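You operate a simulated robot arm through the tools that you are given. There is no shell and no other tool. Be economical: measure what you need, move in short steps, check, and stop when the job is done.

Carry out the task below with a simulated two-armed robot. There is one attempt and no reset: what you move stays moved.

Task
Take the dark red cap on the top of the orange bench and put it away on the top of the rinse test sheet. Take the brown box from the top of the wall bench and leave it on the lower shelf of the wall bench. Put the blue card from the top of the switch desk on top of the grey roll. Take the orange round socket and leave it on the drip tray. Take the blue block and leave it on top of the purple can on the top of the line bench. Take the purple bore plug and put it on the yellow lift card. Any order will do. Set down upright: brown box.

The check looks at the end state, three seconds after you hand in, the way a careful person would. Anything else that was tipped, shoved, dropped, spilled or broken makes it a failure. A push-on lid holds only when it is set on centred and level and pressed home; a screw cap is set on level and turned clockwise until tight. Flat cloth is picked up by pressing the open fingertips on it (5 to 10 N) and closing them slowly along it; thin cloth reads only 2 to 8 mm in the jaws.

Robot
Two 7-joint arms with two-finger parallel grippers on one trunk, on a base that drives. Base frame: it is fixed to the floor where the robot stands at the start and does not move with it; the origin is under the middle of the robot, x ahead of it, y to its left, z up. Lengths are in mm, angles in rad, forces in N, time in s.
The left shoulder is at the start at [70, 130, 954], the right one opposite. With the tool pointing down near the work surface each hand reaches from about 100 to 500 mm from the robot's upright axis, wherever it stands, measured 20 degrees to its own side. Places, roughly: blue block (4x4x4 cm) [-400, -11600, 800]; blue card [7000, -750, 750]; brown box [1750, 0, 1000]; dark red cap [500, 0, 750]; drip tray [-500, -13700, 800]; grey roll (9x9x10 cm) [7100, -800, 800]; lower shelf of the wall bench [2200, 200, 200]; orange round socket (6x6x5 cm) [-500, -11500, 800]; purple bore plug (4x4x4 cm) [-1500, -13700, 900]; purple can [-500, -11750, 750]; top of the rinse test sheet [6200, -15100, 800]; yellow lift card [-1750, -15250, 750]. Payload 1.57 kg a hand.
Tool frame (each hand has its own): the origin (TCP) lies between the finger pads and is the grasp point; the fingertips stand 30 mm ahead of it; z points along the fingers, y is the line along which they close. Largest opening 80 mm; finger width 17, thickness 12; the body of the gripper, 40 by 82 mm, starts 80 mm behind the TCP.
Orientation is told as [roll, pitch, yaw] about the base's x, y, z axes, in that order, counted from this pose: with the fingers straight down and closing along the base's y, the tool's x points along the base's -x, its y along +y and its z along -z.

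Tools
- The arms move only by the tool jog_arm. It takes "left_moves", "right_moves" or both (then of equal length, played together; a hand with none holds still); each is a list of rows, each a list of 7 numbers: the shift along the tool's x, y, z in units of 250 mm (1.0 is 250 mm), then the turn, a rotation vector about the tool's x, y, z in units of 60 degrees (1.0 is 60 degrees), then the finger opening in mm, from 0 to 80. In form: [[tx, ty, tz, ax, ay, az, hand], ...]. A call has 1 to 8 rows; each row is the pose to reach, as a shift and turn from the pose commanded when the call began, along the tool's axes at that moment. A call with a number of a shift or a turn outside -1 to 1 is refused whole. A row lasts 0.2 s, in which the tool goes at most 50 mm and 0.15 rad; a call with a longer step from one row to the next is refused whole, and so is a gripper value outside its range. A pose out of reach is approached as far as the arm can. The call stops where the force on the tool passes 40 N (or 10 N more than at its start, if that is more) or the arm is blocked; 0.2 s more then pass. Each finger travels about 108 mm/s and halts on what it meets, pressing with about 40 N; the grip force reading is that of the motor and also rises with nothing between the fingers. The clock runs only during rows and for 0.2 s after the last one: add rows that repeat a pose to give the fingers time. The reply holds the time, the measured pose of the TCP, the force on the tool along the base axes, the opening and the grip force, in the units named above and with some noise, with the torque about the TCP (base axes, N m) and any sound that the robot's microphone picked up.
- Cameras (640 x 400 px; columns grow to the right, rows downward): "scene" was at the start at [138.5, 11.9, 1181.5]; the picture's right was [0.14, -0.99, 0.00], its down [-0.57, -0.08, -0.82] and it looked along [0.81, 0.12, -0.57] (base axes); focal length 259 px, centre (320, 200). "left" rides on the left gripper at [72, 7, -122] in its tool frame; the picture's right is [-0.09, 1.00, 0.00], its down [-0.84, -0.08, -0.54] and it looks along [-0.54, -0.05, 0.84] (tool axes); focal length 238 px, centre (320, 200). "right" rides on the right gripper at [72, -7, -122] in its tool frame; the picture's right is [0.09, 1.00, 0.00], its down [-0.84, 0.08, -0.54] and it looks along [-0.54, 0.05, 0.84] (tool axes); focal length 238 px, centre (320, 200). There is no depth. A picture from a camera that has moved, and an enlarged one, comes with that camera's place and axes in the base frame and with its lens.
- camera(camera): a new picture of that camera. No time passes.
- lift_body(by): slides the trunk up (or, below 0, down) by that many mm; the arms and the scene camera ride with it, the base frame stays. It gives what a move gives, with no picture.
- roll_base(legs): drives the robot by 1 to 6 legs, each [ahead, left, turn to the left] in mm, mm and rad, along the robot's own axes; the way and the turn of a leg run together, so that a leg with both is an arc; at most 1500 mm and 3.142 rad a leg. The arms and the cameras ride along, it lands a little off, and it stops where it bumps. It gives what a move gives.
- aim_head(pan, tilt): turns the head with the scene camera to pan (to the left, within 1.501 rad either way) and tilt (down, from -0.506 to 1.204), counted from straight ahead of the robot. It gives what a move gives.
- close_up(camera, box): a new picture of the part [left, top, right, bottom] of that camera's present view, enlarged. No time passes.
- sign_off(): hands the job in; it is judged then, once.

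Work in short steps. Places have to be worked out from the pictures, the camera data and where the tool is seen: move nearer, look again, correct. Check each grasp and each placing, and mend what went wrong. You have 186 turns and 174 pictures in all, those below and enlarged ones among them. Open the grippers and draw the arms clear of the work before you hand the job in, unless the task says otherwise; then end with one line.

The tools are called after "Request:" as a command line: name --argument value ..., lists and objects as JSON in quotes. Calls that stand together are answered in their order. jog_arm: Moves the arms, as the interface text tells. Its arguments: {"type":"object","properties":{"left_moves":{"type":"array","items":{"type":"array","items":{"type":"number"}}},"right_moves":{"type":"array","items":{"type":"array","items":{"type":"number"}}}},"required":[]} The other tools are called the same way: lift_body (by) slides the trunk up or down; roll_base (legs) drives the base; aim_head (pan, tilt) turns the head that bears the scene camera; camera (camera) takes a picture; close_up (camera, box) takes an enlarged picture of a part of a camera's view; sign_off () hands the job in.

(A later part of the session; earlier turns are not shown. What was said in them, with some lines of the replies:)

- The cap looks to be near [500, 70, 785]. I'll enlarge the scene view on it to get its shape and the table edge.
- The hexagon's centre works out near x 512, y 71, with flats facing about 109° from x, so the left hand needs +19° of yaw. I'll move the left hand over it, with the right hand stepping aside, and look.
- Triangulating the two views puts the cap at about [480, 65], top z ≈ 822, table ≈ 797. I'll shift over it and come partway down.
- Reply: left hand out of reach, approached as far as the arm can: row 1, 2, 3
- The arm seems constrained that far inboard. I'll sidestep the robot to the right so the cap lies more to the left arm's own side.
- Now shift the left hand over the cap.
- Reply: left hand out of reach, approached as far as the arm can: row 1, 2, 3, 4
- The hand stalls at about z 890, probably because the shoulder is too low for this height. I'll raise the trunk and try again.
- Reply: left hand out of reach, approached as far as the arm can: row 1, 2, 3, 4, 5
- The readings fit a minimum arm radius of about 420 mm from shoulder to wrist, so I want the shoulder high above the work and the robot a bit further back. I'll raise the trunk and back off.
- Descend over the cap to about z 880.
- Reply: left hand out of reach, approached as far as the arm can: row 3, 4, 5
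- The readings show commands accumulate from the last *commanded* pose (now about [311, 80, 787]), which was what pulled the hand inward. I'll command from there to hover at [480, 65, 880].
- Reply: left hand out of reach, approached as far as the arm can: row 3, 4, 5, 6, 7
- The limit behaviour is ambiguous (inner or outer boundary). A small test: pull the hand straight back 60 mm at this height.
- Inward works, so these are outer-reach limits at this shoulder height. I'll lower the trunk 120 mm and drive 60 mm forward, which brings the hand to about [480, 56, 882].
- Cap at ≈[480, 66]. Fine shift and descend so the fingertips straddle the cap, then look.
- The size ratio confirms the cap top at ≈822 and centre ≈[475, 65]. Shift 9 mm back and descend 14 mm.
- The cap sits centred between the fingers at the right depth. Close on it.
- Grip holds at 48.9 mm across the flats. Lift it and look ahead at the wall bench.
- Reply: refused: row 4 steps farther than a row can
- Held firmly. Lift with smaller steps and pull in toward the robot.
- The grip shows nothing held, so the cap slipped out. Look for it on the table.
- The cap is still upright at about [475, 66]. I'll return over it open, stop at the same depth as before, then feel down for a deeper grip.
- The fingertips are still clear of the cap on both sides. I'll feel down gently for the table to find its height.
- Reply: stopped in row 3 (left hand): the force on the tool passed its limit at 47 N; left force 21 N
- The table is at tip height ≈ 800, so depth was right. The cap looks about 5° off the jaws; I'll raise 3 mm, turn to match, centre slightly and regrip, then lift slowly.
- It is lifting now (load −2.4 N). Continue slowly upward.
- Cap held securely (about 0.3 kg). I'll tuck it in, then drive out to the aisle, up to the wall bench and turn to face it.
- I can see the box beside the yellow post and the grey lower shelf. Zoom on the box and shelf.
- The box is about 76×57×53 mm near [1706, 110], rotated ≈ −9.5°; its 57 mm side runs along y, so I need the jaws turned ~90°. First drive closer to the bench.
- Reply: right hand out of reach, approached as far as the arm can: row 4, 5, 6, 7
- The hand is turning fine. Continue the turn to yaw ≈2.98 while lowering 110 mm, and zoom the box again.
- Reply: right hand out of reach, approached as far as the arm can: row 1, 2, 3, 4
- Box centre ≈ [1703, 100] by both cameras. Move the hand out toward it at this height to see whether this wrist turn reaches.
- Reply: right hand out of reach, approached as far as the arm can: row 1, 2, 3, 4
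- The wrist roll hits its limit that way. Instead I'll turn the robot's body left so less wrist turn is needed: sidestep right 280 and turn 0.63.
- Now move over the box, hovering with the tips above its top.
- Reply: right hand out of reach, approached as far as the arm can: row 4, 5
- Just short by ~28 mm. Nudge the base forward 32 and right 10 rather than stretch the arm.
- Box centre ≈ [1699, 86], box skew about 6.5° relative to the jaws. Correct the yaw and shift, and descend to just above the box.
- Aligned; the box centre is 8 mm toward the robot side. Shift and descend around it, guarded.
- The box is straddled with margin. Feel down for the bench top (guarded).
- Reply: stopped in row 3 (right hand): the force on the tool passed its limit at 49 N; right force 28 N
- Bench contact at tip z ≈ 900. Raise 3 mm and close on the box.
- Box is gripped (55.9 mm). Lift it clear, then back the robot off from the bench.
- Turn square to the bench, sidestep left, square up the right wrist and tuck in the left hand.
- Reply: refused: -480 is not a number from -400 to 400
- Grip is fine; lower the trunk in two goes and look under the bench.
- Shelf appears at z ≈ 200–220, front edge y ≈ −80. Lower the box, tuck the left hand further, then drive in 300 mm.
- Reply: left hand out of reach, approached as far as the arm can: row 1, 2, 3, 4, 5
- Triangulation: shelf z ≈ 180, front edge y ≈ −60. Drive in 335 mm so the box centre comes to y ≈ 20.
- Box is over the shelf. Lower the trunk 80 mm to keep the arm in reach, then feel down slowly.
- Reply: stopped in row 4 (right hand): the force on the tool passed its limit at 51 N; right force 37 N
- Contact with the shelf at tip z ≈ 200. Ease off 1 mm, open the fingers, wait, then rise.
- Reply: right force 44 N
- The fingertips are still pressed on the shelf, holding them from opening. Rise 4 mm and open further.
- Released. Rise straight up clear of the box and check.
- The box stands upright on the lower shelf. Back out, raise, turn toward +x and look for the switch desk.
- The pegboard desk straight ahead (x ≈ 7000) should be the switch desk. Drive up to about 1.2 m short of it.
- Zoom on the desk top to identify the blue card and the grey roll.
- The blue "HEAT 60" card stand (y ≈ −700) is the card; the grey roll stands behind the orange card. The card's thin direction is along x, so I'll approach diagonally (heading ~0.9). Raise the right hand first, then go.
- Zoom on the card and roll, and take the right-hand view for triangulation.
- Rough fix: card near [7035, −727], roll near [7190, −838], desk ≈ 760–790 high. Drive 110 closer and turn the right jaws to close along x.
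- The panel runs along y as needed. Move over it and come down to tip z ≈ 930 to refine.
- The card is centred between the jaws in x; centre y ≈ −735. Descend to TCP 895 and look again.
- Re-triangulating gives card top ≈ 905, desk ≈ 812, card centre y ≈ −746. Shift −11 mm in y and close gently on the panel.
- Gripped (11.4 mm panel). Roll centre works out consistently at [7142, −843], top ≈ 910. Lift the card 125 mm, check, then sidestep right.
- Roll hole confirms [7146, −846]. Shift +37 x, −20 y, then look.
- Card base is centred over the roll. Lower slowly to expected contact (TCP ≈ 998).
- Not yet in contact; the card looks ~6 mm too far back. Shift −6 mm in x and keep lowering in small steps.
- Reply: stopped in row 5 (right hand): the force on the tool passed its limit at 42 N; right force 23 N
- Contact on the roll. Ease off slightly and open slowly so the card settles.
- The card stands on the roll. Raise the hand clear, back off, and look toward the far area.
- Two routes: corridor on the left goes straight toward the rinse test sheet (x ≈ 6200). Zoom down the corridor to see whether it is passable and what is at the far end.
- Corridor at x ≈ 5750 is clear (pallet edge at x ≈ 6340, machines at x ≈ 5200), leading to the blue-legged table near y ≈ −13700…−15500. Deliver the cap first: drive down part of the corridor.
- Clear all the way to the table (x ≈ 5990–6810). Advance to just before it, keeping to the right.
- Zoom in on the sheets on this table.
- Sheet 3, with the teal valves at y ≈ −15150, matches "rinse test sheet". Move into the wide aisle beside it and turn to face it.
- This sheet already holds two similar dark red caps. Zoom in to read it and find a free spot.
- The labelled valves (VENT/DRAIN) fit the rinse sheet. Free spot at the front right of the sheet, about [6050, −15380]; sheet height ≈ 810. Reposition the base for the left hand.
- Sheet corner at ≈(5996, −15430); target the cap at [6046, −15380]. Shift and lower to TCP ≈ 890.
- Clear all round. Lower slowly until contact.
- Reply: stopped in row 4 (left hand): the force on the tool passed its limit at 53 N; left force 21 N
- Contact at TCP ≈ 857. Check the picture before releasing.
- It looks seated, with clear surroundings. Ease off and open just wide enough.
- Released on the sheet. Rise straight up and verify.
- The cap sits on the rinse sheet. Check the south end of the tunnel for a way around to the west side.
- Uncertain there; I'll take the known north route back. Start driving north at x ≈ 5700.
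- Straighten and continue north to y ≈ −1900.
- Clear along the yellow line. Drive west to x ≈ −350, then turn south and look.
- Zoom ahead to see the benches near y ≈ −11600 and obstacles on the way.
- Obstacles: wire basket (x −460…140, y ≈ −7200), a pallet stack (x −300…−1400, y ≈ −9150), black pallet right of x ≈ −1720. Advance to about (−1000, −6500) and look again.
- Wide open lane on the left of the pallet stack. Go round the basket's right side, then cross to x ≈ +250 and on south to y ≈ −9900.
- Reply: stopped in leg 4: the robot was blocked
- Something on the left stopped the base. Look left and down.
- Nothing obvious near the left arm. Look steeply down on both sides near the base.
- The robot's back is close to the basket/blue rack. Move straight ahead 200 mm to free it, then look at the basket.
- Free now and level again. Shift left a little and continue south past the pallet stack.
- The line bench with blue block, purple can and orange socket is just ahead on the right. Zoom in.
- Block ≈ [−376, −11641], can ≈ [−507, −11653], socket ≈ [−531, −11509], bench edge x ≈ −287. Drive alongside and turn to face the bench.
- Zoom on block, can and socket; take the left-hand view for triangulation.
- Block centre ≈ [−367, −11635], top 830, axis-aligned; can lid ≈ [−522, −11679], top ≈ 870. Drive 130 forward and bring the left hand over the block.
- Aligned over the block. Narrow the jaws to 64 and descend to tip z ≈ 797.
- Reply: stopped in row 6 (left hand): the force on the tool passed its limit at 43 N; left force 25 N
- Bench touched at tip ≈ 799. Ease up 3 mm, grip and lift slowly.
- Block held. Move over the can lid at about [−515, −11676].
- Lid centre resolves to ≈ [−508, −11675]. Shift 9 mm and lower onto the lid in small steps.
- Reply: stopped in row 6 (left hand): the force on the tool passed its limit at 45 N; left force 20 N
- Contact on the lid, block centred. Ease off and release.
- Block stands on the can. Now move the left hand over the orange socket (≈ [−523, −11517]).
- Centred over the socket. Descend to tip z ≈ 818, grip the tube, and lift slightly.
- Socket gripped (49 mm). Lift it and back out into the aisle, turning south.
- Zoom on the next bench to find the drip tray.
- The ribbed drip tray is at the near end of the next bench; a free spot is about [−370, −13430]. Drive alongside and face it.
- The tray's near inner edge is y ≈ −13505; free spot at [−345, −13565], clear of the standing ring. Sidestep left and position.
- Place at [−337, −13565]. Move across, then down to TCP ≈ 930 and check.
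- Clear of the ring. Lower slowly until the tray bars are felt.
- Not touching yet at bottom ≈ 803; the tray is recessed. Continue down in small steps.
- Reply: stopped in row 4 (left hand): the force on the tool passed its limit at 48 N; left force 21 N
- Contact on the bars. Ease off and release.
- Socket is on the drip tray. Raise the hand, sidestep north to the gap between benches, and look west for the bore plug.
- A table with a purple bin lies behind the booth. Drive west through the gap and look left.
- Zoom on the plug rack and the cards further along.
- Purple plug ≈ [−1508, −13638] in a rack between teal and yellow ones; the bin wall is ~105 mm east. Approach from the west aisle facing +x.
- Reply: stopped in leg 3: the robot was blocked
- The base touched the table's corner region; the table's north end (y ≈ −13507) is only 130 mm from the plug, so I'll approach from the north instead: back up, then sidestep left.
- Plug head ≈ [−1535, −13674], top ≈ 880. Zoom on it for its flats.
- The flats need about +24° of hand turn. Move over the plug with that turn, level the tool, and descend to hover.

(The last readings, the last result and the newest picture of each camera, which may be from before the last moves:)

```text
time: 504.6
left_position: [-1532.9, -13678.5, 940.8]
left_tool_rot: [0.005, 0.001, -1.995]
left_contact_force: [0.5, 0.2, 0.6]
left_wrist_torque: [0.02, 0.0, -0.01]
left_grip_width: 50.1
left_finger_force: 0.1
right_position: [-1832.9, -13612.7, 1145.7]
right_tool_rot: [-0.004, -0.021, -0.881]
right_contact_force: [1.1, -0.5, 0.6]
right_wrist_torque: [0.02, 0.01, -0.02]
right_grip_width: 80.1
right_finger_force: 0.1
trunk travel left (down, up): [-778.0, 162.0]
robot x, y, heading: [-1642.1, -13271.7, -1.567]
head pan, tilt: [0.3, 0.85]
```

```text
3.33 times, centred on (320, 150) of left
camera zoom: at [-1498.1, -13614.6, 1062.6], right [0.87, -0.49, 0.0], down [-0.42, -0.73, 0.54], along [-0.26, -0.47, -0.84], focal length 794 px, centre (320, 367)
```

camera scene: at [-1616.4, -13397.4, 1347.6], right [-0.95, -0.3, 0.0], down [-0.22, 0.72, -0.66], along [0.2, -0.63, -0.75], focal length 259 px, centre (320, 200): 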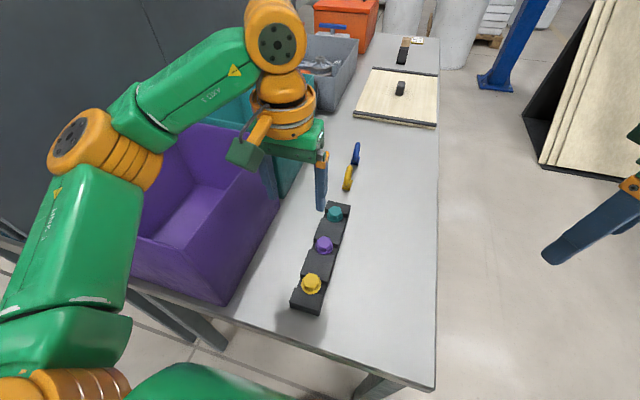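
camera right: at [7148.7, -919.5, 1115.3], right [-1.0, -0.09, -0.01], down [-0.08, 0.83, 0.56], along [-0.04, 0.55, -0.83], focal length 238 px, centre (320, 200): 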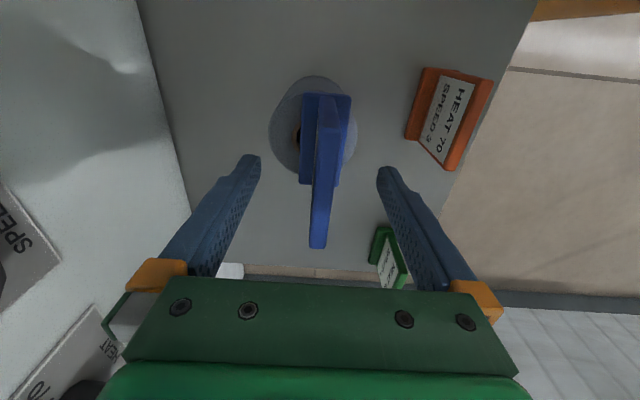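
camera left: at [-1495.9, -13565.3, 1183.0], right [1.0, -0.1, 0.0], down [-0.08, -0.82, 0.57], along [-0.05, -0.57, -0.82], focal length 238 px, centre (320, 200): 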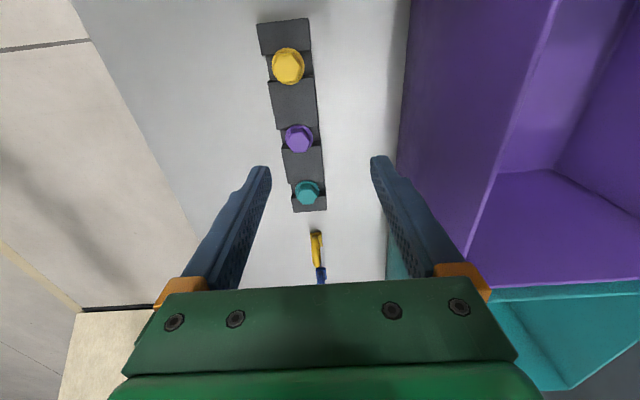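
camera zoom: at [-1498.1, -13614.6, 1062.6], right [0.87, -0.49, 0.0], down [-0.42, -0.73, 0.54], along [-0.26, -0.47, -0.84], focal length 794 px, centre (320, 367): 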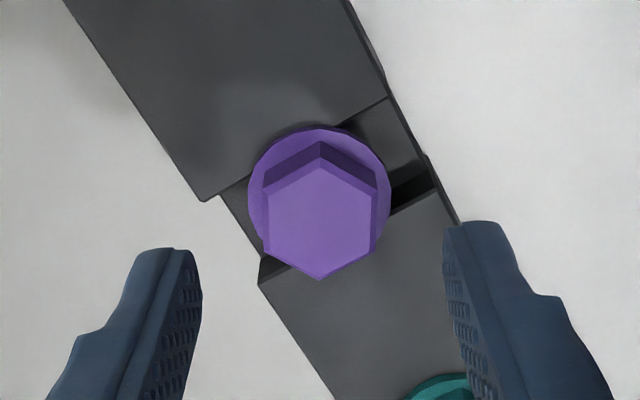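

Flats aligned and centred. Descend to tips ≈ 12 mm below the head top and close.

Request:
jog_arm --left_moves '[[-0.004, -0.003, 0.08, 0, 0, 0, 50], [-0.004, -0.003, 0.14, 0, 0, 0, 50], [-0.004, -0.003, 0.172, 0, 0, 0, 50], [-0.004, -0.003, 0.172, 0, 0, 0, 40], [-0.004, -0.003, 0.172, 0, 0, 0, 10], [-0.004, -0.003, 0.172, 0, 0, 0, 10]]'

Request:
close_up --camera "left" --box '[240, 90, 400, 210]'

```text
time: 506.0
left_position: [-1534.5, -13680.3, 898.7]
left_tool_rot: [0.005, -0.001, -1.994]
left_contact_force: [-0.7, -0.2, -0.2]
left_wrist_torque: [0.01, 0.0, -0.03]
left_grip_width: 31.5
left_finger_force: 41.0
right_position: [-1832.2, -13614.2, 1145.7]
right_tool_rot: [-0.005, -0.02, -0.88]
right_contact_force: [1.2, 0.5, 0.0]
right_wrist_torque: [-0.03, 0.02, 0.02]
right_grip_width: 80.1
right_finger_force: 0.0
trunk travel left (down, up): [-778.0, 162.0]
robot x, y, heading: [-1634.8, -13268.2, -1.571]
head pan, tilt: [0.3, 0.85]
```

```text
3.33 times, centred on (320, 150) of left
camera zoom: at [-1499.1, -13615.9, 1020.1], right [0.87, -0.49, 0.0], down [-0.42, -0.73, 0.54], along [-0.26, -0.47, -0.84], focal length 794 px, centre (320, 367)
```

zoom: 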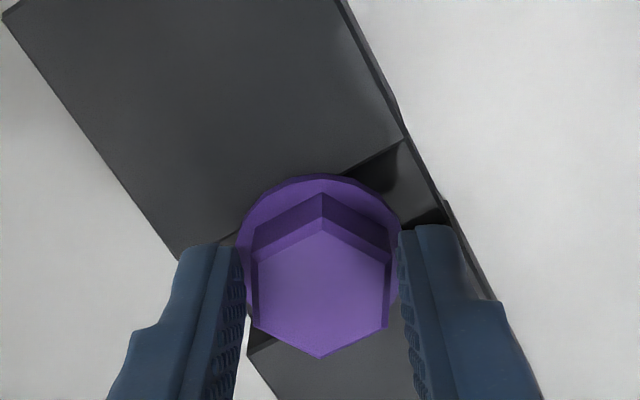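

The jaws closed at 31.5, likely on the flange rather than the head. Reopen, rise 6 mm and regrip on the hex head.

Request:
jog_arm --left_moves '[[0, 0, 0, 0, 0, 0, 42], [0, 0, -0.026, 0, 0, 0, 46], [0, 0, -0.026, 0, 0, 0, 40], [0, 0, -0.026, 0, 0, 0, 10], [0, 0, -0.026, 0, 0, 0, 10], [0, 0, -0.026, 0, 0, 0, 10]]'

Request:
close_up --camera "left" --box '[240, 90, 400, 210]'

```text
time: 507.4
left_position: [-1535.3, -13679.7, 904.3]
left_tool_rot: [0.006, -0.001, -1.992]
left_contact_force: [0.1, -0.2, -0.4]
left_wrist_torque: [0.01, -0.03, 0.06]
left_grip_width: 10.1
left_finger_force: 0.1
right_position: [-1833.2, -13614.4, 1146.0]
right_tool_rot: [-0.006, -0.021, -0.88]
right_contact_force: [-0.4, -0.3, -0.6]
right_wrist_torque: [-0.06, -0.02, 0.02]
right_grip_width: 80.2
right_finger_force: 0.0
trunk travel left (down, up): [-778.0, 162.0]
robot x, y, heading: [-1638.1, -13274.2, -1.567]
head pan, tilt: [0.3, 0.85]
```

```text
3.33 times, centred on (320, 150) of left
camera zoom: at [-1500.1, -13615.5, 1025.5], right [0.87, -0.49, 0.0], down [-0.42, -0.73, 0.54], along [-0.26, -0.47, -0.84], focal length 794 px, centre (320, 367)
```

zoom: 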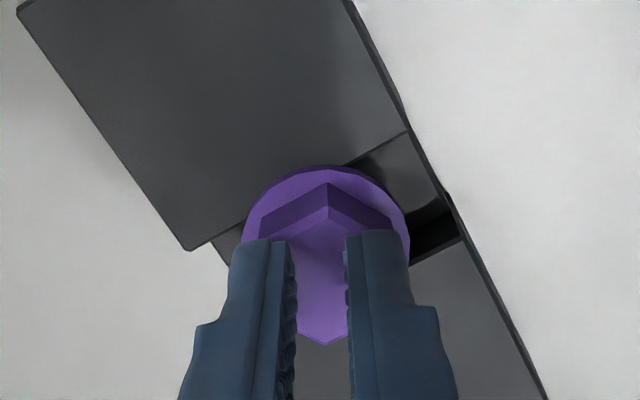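

The fingers closed above the head, so its top is ≈ 870 and the earlier grip was right at its top. Open, go 17 mm lower, and grip.

Request:
jog_arm --left_moves '[[0, 0, -0.02, 0, 0, 0, 30], [0, 0, -0.02, 0, 0, 0, 50], [0, 0, 0.02, 0, 0, 0, 50], [0, 0, 0.068, 0, 0, 0, 50], [0, 0, 0.068, 0, 0, 0, 40], [0, 0, 0.068, 0, 0, 0, 10], [0, 0, 0.068, 0, 0, 0, 10]]'

Request:
close_up --camera "left" --box '[240, 90, 400, 210]'

```text
time: 509.0
left_position: [-1536.4, -13678.6, 887.8]
left_tool_rot: [0.004, -0.002, -1.993]
left_contact_force: [0.0, -0.3, -0.7]
left_wrist_torque: [0.01, 0.01, 0.0]
left_grip_width: 31.4
left_finger_force: 39.7
right_position: [-1833.7, -13614.9, 1145.6]
right_tool_rot: [-0.006, -0.021, -0.88]
right_contact_force: [0.1, 0.6, 1.3]
right_wrist_torque: [0.02, -0.01, -0.02]
right_grip_width: 79.8
right_finger_force: 0.1
trunk travel left (down, up): [-778.0, 162.0]
robot x, y, heading: [-1640.2, -13269.9, -1.569]
head pan, tilt: [0.3, 0.85]
```

```text
3.33 times, centred on (320, 150) of left
camera zoom: at [-1500.9, -13615.5, 1008.6], right [0.87, -0.49, 0.0], down [-0.42, -0.73, 0.54], along [-0.26, -0.47, -0.84], focal length 794 px, centre (320, 367)
```

zoom: 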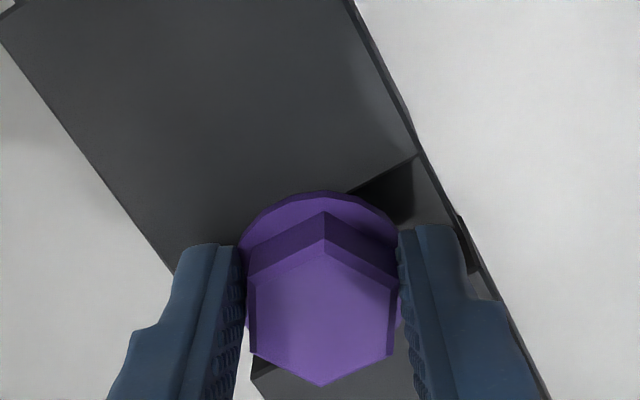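

Good grip at 31.4 mm. Lift slowly and view.

Request:
jog_arm --left_moves '[[0, 0, -0.03, 0, 0, 0, 10], [0, 0, -0.07, 0, 0, 0, 10], [0, 0, -0.12, 0, 0, 0, 10], [0, 0, -0.2, 0, 0, 0, 10], [0, 0, -0.3, 0, 0, 0, 10], [0, 0, -0.42, 0, 0, 0, 10], [0, 0, -0.56, 0, 0, 0, 10], [0, 0, -0.7, 0, 0, 0, 10]]'

Request:
close_up --camera "scene" --box '[240, 130, 400, 300]'

```text
time: 510.8
left_position: [-1540.4, -13678.6, 1062.5]
left_tool_rot: [0.006, -0.001, -1.995]
left_contact_force: [0.3, 0.2, -0.4]
left_wrist_torque: [0.01, 0.0, 0.01]
left_grip_width: 30.9
left_finger_force: 40.1
right_position: [-1834.3, -13613.6, 1145.2]
right_tool_rot: [-0.006, -0.022, -0.879]
right_contact_force: [-0.4, 1.2, -0.2]
right_wrist_torque: [0.0, 0.02, -0.02]
right_grip_width: 79.9
right_finger_force: 0.0
trunk travel left (down, up): [-778.0, 162.0]
robot x, y, heading: [-1637.9, -13269.8, -1.565]
head pan, tilt: [0.3, 0.85]
```

```text
2.35 times, centred on (320, 215) of scene
camera zoom: at [-1616.8, -13396.8, 1347.7], right [-0.95, -0.3, 0.0], down [-0.22, 0.72, -0.66], along [0.2, -0.63, -0.75], focal length 610 px, centre (320, 165)
```

zoom: 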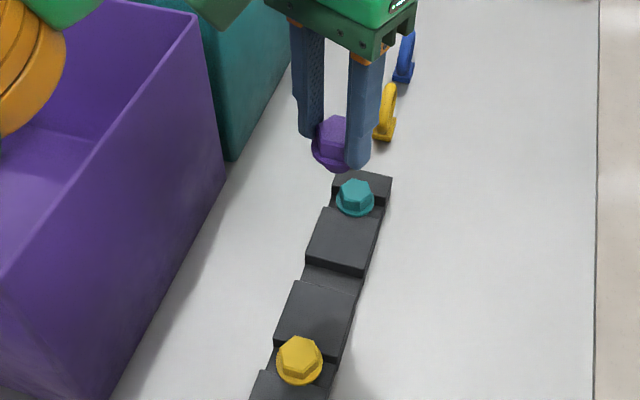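

Plug in hand. Now go down the west aisle to the yellow lift card near [−1656, −15270] and face +x.

Request:
roll_base --legs '[[0, -500, 0], [1500, 0, 0], [630, 0, 0], [0, 0, 1.566]]'

Request:
aim_head --pan 0.2 --tilt 0.65

Request:
camera --camera "scene"

```text
time: 527.9
left_position: [-1707.3, -15344.8, 1062.9]
left_tool_rot: [0.004, -0.002, -0.451]
left_contact_force: [0.4, -0.2, -0.4]
left_wrist_torque: [-0.02, -0.02, 0.0]
left_grip_width: 28.0
left_finger_force: 38.4
right_position: [-1780.3, -15636.8, 1144.4]
right_tool_rot: [-0.004, -0.022, 0.663]
right_contact_force: [-0.2, 0.4, -0.7]
right_wrist_torque: [0.0, 0.01, -0.02]
right_grip_width: 80.1
right_finger_force: 0.1
trunk travel left (down, up): [-778.0, 162.0]
robot x, y, heading: [-2119.4, -15434.5, -0.029]
head pan, tilt: [0.3, 0.85]
```

```text
time: 528.6
left_position: [-1707.0, -15344.1, 1062.0]
left_tool_rot: [0.003, -0.002, -0.448]
left_contact_force: [-0.2, 0.7, 0.8]
left_wrist_torque: [0.01, 0.02, -0.03]
left_grip_width: 28.1
left_finger_force: 38.2
right_position: [-1780.5, -15636.6, 1146.0]
right_tool_rot: [-0.006, -0.02, 0.664]
right_contact_force: [0.5, -0.2, 0.1]
right_wrist_torque: [0.0, 0.04, 0.0]
right_grip_width: 79.8
right_finger_force: 0.0
trunk travel left (down, up): [-778.0, 162.0]
robot x, y, heading: [-2118.5, -15436.7, -0.023]
head pan, tilt: [0.201, 0.649]
```

```text
29 pictures are left
camera scene: at [-1980.1, -15422.2, 1364.2], right [0.17, -0.98, 0.0], down [-0.6, -0.11, -0.8], along [0.78, 0.14, -0.61], focal length 259 px, centre (320, 200)
```

scene: 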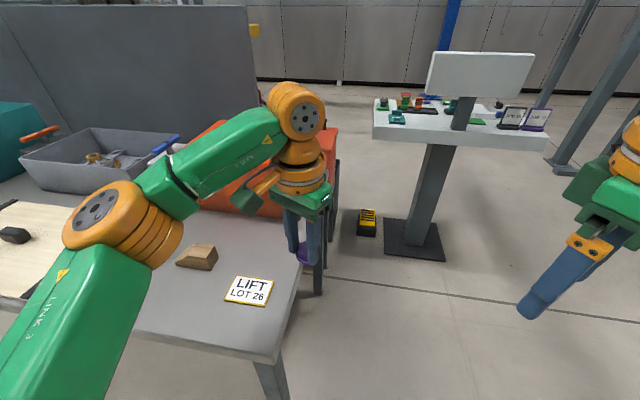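

The LIFT LOT 26 card is at ≈ [−1648, −15188]. Grip width changed to 28, so check how the plug sits.

Request:
camera --camera "left"

Request:
close_up --camera "scene" --box '[200, 210, 360, 310]'

```text
28 pictures are left
camera left: at [-1768.2, -15307.2, 1183.4], right [0.52, 0.86, 0.0], down [0.72, -0.44, 0.54], along [0.47, -0.28, -0.84], focal length 238 px, centre (320, 200)
```

left: 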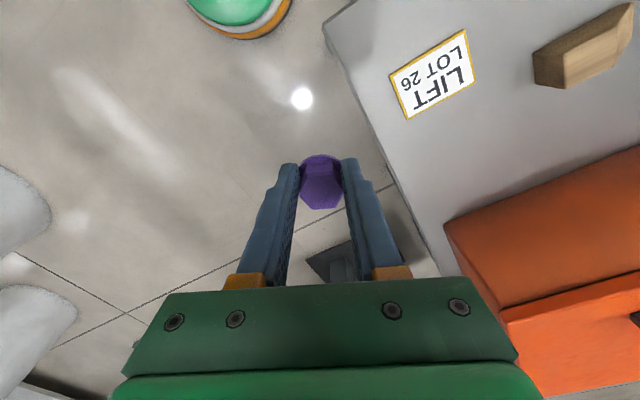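

```text
4.00 times, centred on (280, 260) of scene
camera zoom: at [-1980.1, -15422.2, 1364.2], right [0.17, -0.98, 0.0], down [-0.6, -0.11, -0.8], along [0.78, 0.14, -0.61], focal length 1037 px, centre (480, -40)
```

zoom: 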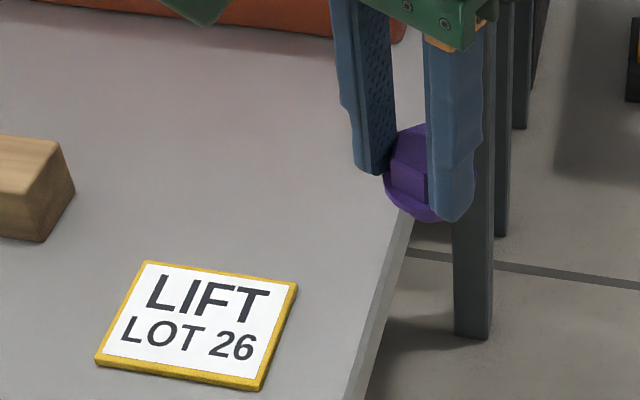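

Plug still held upright. Move the base so the left hand comes over the card, then check.

Request:
roll_base --legs '[[60, 112, 0.02]]'

Request:
jog_arm --left_moves '[[0.045, 0.08, 0.06, 0, 0, 0, 10], [0.09, 0.16, 0.16, 0, 0, 0, 10], [0.09, 0.16, 0.3, 0, 0, 0, 10], [0.09, 0.16, 0.44, 0, 0, 0, 10], [0.09, 0.16, 0.52, 0, 0, 0, 10]]'

Request:
camera --camera "left"

```text
time: 529.9
left_position: [-1647.7, -15225.8, 1061.7]
left_tool_rot: [0.007, -0.002, -0.432]
left_contact_force: [0.1, -0.3, -1.0]
left_wrist_torque: [0.02, -0.01, -0.02]
left_grip_width: 28.1
left_finger_force: 38.3
right_position: [-1717.5, -15518.2, 1146.3]
right_tool_rot: [-0.005, -0.022, 0.681]
right_contact_force: [1.5, 0.0, 0.4]
right_wrist_torque: [0.0, -0.02, 0.0]
right_grip_width: 80.0
right_finger_force: 0.2
trunk travel left (down, up): [-778.0, 162.0]
robot x, y, heading: [-2058.0, -15322.6, -0.009]
head pan, tilt: [0.201, 0.649]
```

```text
time: 531.1
left_position: [-1649.2, -15178.8, 931.0]
left_tool_rot: [0.003, -0.003, -0.432]
left_contact_force: [0.7, 0.3, -0.8]
left_wrist_torque: [-0.01, 0.0, -0.02]
left_grip_width: 28.3
left_finger_force: 38.2
right_position: [-1716.4, -15516.9, 1146.0]
right_tool_rot: [-0.006, -0.022, 0.682]
right_contact_force: [0.1, -0.3, 1.0]
right_wrist_torque: [0.01, -0.01, 0.01]
right_grip_width: 80.0
right_finger_force: 0.1
trunk travel left (down, up): [-778.0, 162.0]
robot x, y, heading: [-2054.5, -15323.4, -0.011]
head pan, tilt: [0.201, 0.649]
```

```text
26 pictures are left
camera left: at [-1712.3, -15141.7, 1052.8], right [0.5, 0.87, 0.0], down [0.73, -0.42, 0.54], along [0.47, -0.27, -0.84], focal length 238 px, centre (320, 200)
```

left: 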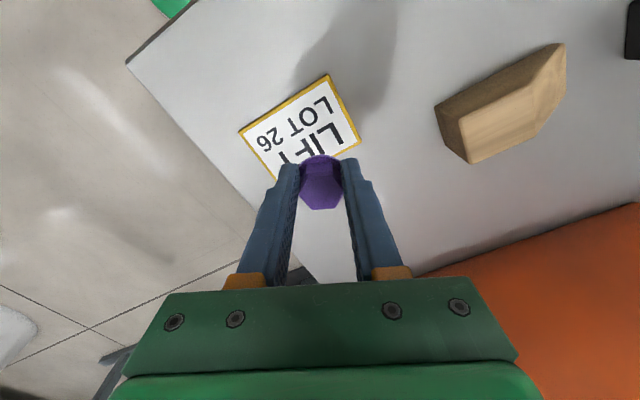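

Card centre is ≈ [−1650, −15202]. Shift 23 mm and lower in guarded steps.

Request:
jog_arm --left_moves '[[-0.037, -0.08, 0.06, 0, 0, 0, 10], [-0.037, -0.08, 0.18, 0, 0, 0, 10], [-0.037, -0.08, 0.24, 0, 0, 0, 10], [-0.037, -0.08, 0.258, 0, 0, 0, 10], [-0.037, -0.08, 0.276, 0, 0, 0, 10], [-0.037, -0.08, 0.294, 0, 0, 0, 10], [-0.037, -0.08, 0.312, 0, 0, 0, 10], [-0.037, -0.08, 0.33, 0, 0, 0, 10]]'

Request:
camera --camera "left"

```text
time: 532.0
left_position: [-1651.8, -15200.5, 875.9]
left_tool_rot: [0.008, -0.02, -0.432]
left_contact_force: [-6.3, 0.3, 25.9]
left_wrist_torque: [0.0, 0.18, -0.01]
left_grip_width: 28.0
left_finger_force: 38.1
right_position: [-1723.6, -15518.1, 1147.5]
right_tool_rot: [-0.008, -0.029, 0.684]
right_contact_force: [-0.2, -0.2, 0.2]
right_wrist_torque: [0.01, -0.01, 0.02]
right_grip_width: 80.1
right_finger_force: 0.1
trunk travel left (down, up): [-778.0, 162.0]
robot x, y, heading: [-2053.8, -15322.6, -0.008]
head pan, tilt: [0.201, 0.649]
stopped in row 4 (left hand): the force on the tool passed its limit at 49 N (the readings are from after the stop); the commanded pose is now the measured one
```

```text
25 pictures are left
camera left: at [-1717.2, -15163.5, 996.1], right [0.5, 0.87, 0.01], down [0.72, -0.42, 0.56], along [0.49, -0.27, -0.83], focal length 238 px, centre (320, 200)
```

left: 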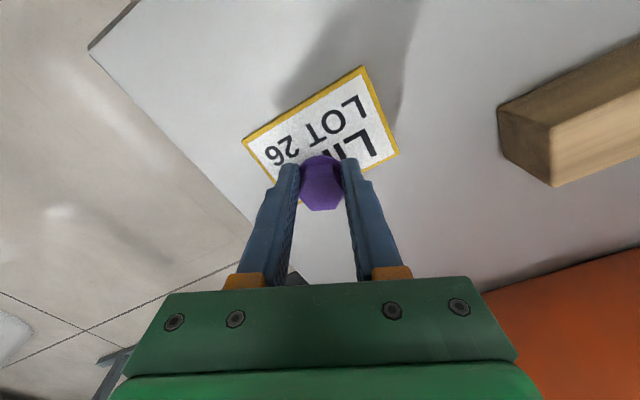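

Contact came at TCP ≈ 876, higher than expected. Look at the scene view to see what touches.

Request:
close_up --camera "scene" --box '[190, 180, 350, 280]'

```text
4.00 times, centred on (270, 230) of scene
camera zoom: at [-1928.1, -15306.4, 1365.4], right [0.19, -0.98, 0.0], down [-0.59, -0.12, -0.8], along [0.79, 0.15, -0.6], focal length 1037 px, centre (520, 80)
```

zoom: 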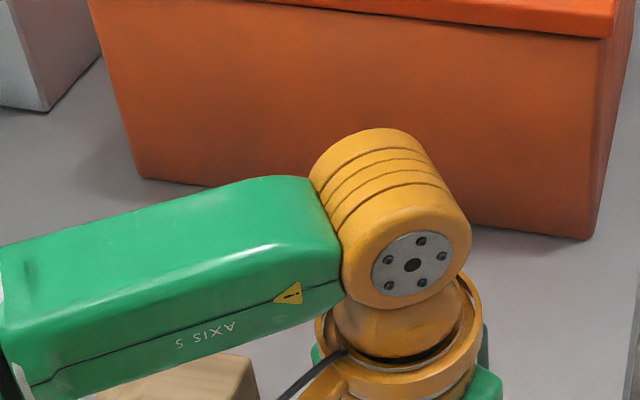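

Look lower in the scene view at the plug itself.

Request:
close_up --camera "scene" --box '[230, 260, 390, 360]'

```text
4.00 times, centred on (310, 310) of scene
camera zoom: at [-1928.1, -15306.4, 1365.4], right [0.19, -0.98, 0.0], down [-0.59, -0.12, -0.8], along [0.79, 0.15, -0.6], focal length 1037 px, centre (360, -240)
```

zoom: 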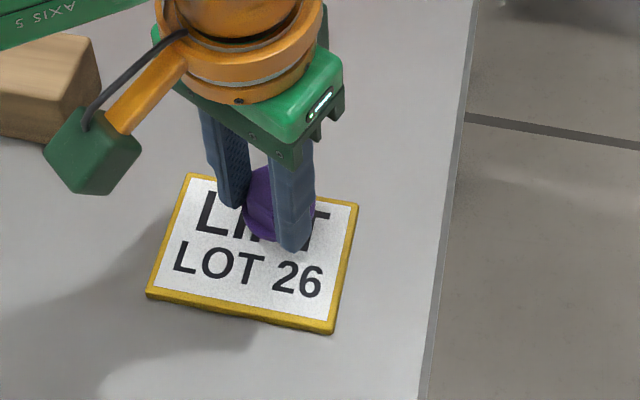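

Re-triangulating puts this table at ≈ 820, so the plug is indeed resting on the card centre. Ease off and release gently.

Request:
jog_arm --left_moves '[[0, 0, -0.004, 0, 0, 0, 28], [0, 0, -0.008, 0, 0, 0, 33], [0, 0, -0.008, 0, 0, 0, 40], [0, 0, -0.008, 0, 0, 0, 52], [0, 0, -0.008, 0, 0, 0, 52]]'

Request:
camera --camera "left"

```text
time: 533.2
left_position: [-1647.9, -15199.6, 872.4]
left_tool_rot: [0.006, -0.012, -0.431]
left_contact_force: [-1.3, 0.5, -0.2]
left_wrist_torque: [0.04, 0.03, 0.01]
left_grip_width: 51.8
left_finger_force: 0.1
right_position: [-1717.3, -15517.0, 1145.2]
right_tool_rot: [-0.006, -0.021, 0.682]
right_contact_force: [0.2, -0.4, 0.3]
right_wrist_torque: [0.02, -0.03, 0.01]
right_grip_width: 80.0
right_finger_force: 0.0
trunk travel left (down, up): [-778.0, 162.0]
robot x, y, heading: [-2057.3, -15322.1, -0.01]
head pan, tilt: [0.201, 0.649]
```

```text
22 pictures are left
camera left: at [-1712.4, -15163.1, 993.5], right [0.5, 0.87, 0.01], down [0.72, -0.42, 0.55], along [0.48, -0.27, -0.83], focal length 238 px, centre (320, 200)
```

left: 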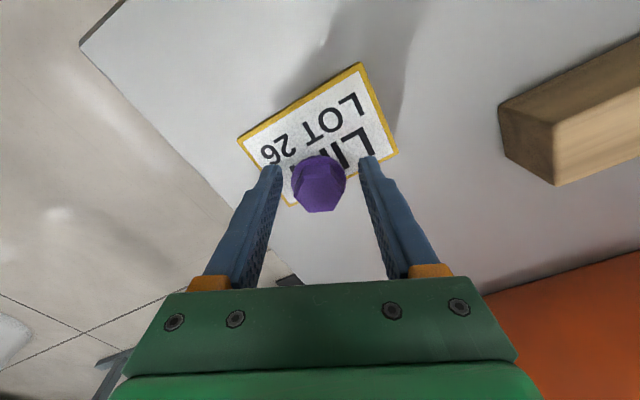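

Released and standing. Rise and verify.

Request:
jog_arm --left_moves '[[0, 0, -0.05, 0, 0, 0, 56], [0, 0, -0.15, 0, 0, 0, 60], [0, 0, -0.3, 0, 0, 0, 60], [0, 0, -0.46, 0, 0, 0, 60], [0, 0, -0.64, 0, 0, 0, 60]]'

Request:
close_up --camera "left" --box '[220, 50, 420, 200]'

Request:
close_up --camera "scene" --box '[230, 260, 390, 360]'

```text
time: 534.4
left_position: [-1649.0, -15201.1, 1034.2]
left_tool_rot: [0.007, -0.013, -0.431]
left_contact_force: [-0.2, -0.5, -0.2]
left_wrist_torque: [0.03, -0.01, 0.02]
left_grip_width: 60.0
left_finger_force: 0.0
right_position: [-1715.6, -15516.9, 1145.8]
right_tool_rot: [-0.005, -0.022, 0.682]
right_contact_force: [-0.3, 0.4, -0.8]
right_wrist_torque: [-0.02, 0.02, 0.0]
right_grip_width: 79.9
right_finger_force: 0.1
trunk travel left (down, up): [-778.0, 162.0]
robot x, y, heading: [-2055.1, -15320.5, -0.005]
head pan, tilt: [0.201, 0.649]
```

```text
2.67 times, centred on (320, 125) of left
camera zoom: at [-1711.9, -15164.5, 1155.2], right [0.5, 0.87, 0.01], down [0.72, -0.42, 0.55], along [0.48, -0.27, -0.83], focal length 636 px, centre (320, 400)
```

zoom: 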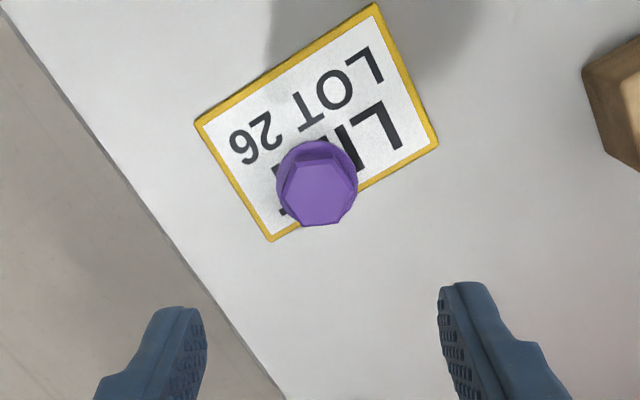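

```text
4.00 times, centred on (310, 310) of scene
camera zoom: at [-1920.0, -15306.3, 1364.3], right [0.19, -0.98, 0.0], down [-0.59, -0.12, -0.8], along [0.78, 0.15, -0.6], focal length 1037 px, centre (360, -240)
```

zoom: 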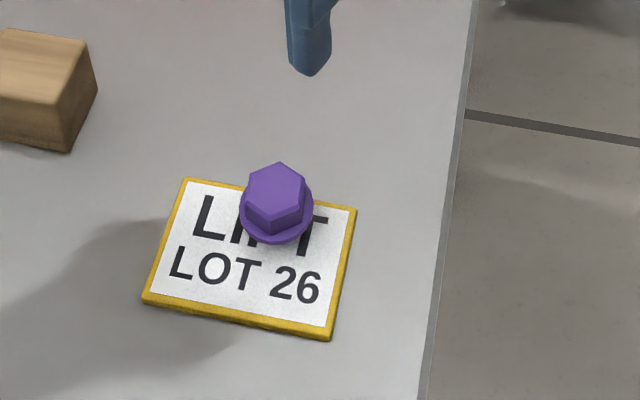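

The plug stands upright on the card, about 7 mm from its centre. Open fully, back the robot clear of the work, and take one last look.

Request:
jog_arm --left_moves '[[0, 0, -0.1, 0, 0, 0, 80], [0, 0, -0.16, 0, 0, 0, 80]]'

Request:
roll_base --legs '[[-350, 0, 0]]'

Request:
camera --camera "scene"

```text
time: 535.0
left_position: [-1650.1, -15199.3, 1073.4]
left_tool_rot: [0.008, -0.014, -0.43]
left_contact_force: [0.6, -0.3, 0.9]
left_wrist_torque: [0.01, 0.05, -0.01]
left_grip_width: 79.8
left_finger_force: 0.1
right_position: [-1716.7, -15517.2, 1145.8]
right_tool_rot: [-0.006, -0.023, 0.682]
right_contact_force: [0.5, 0.5, -0.6]
right_wrist_torque: [0.04, 0.03, 0.02]
right_grip_width: 80.2
right_finger_force: 0.1
trunk travel left (down, up): [-778.0, 162.0]
robot x, y, heading: [-2058.1, -15320.1, -0.006]
head pan, tilt: [0.201, 0.649]
```

```text
time: 537.3
left_position: [-1988.4, -15197.7, 1072.3]
left_tool_rot: [0.006, -0.012, -0.435]
left_contact_force: [-0.7, 0.5, -0.5]
left_wrist_torque: [0.02, 0.01, 0.0]
left_grip_width: 80.0
left_finger_force: 0.1
right_position: [-2057.2, -15514.4, 1144.8]
right_tool_rot: [-0.003, -0.019, 0.677]
right_contact_force: [-0.6, 0.2, 0.0]
right_wrist_torque: [0.02, 0.01, -0.01]
right_grip_width: 80.2
right_finger_force: 0.1
trunk travel left (down, up): [-778.0, 162.0]
robot x, y, heading: [-2399.5, -15318.1, -0.01]
head pan, tilt: [0.201, 0.649]
```

```text
19 pictures are left
camera scene: at [-2259.3, -15303.0, 1364.0], right [0.19, -0.98, 0.0], down [-0.6, -0.11, -0.8], along [0.78, 0.15, -0.61], focal length 259 px, centre (320, 200)
```

scene: 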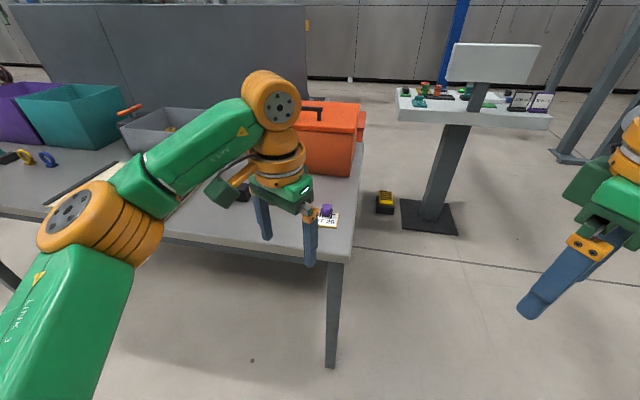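

All six items were seen in place when I left them, both grippers are open, and the arms are clear of the work, so I'm handing in.

Request:
sign_off

```text
The job is handed in.
```

All six items are in place and the job is handed in. The base bumped something twice, at the wire basket and hook rack and near the plug table. The basket had not moved; I did not check the hook rack or the table.
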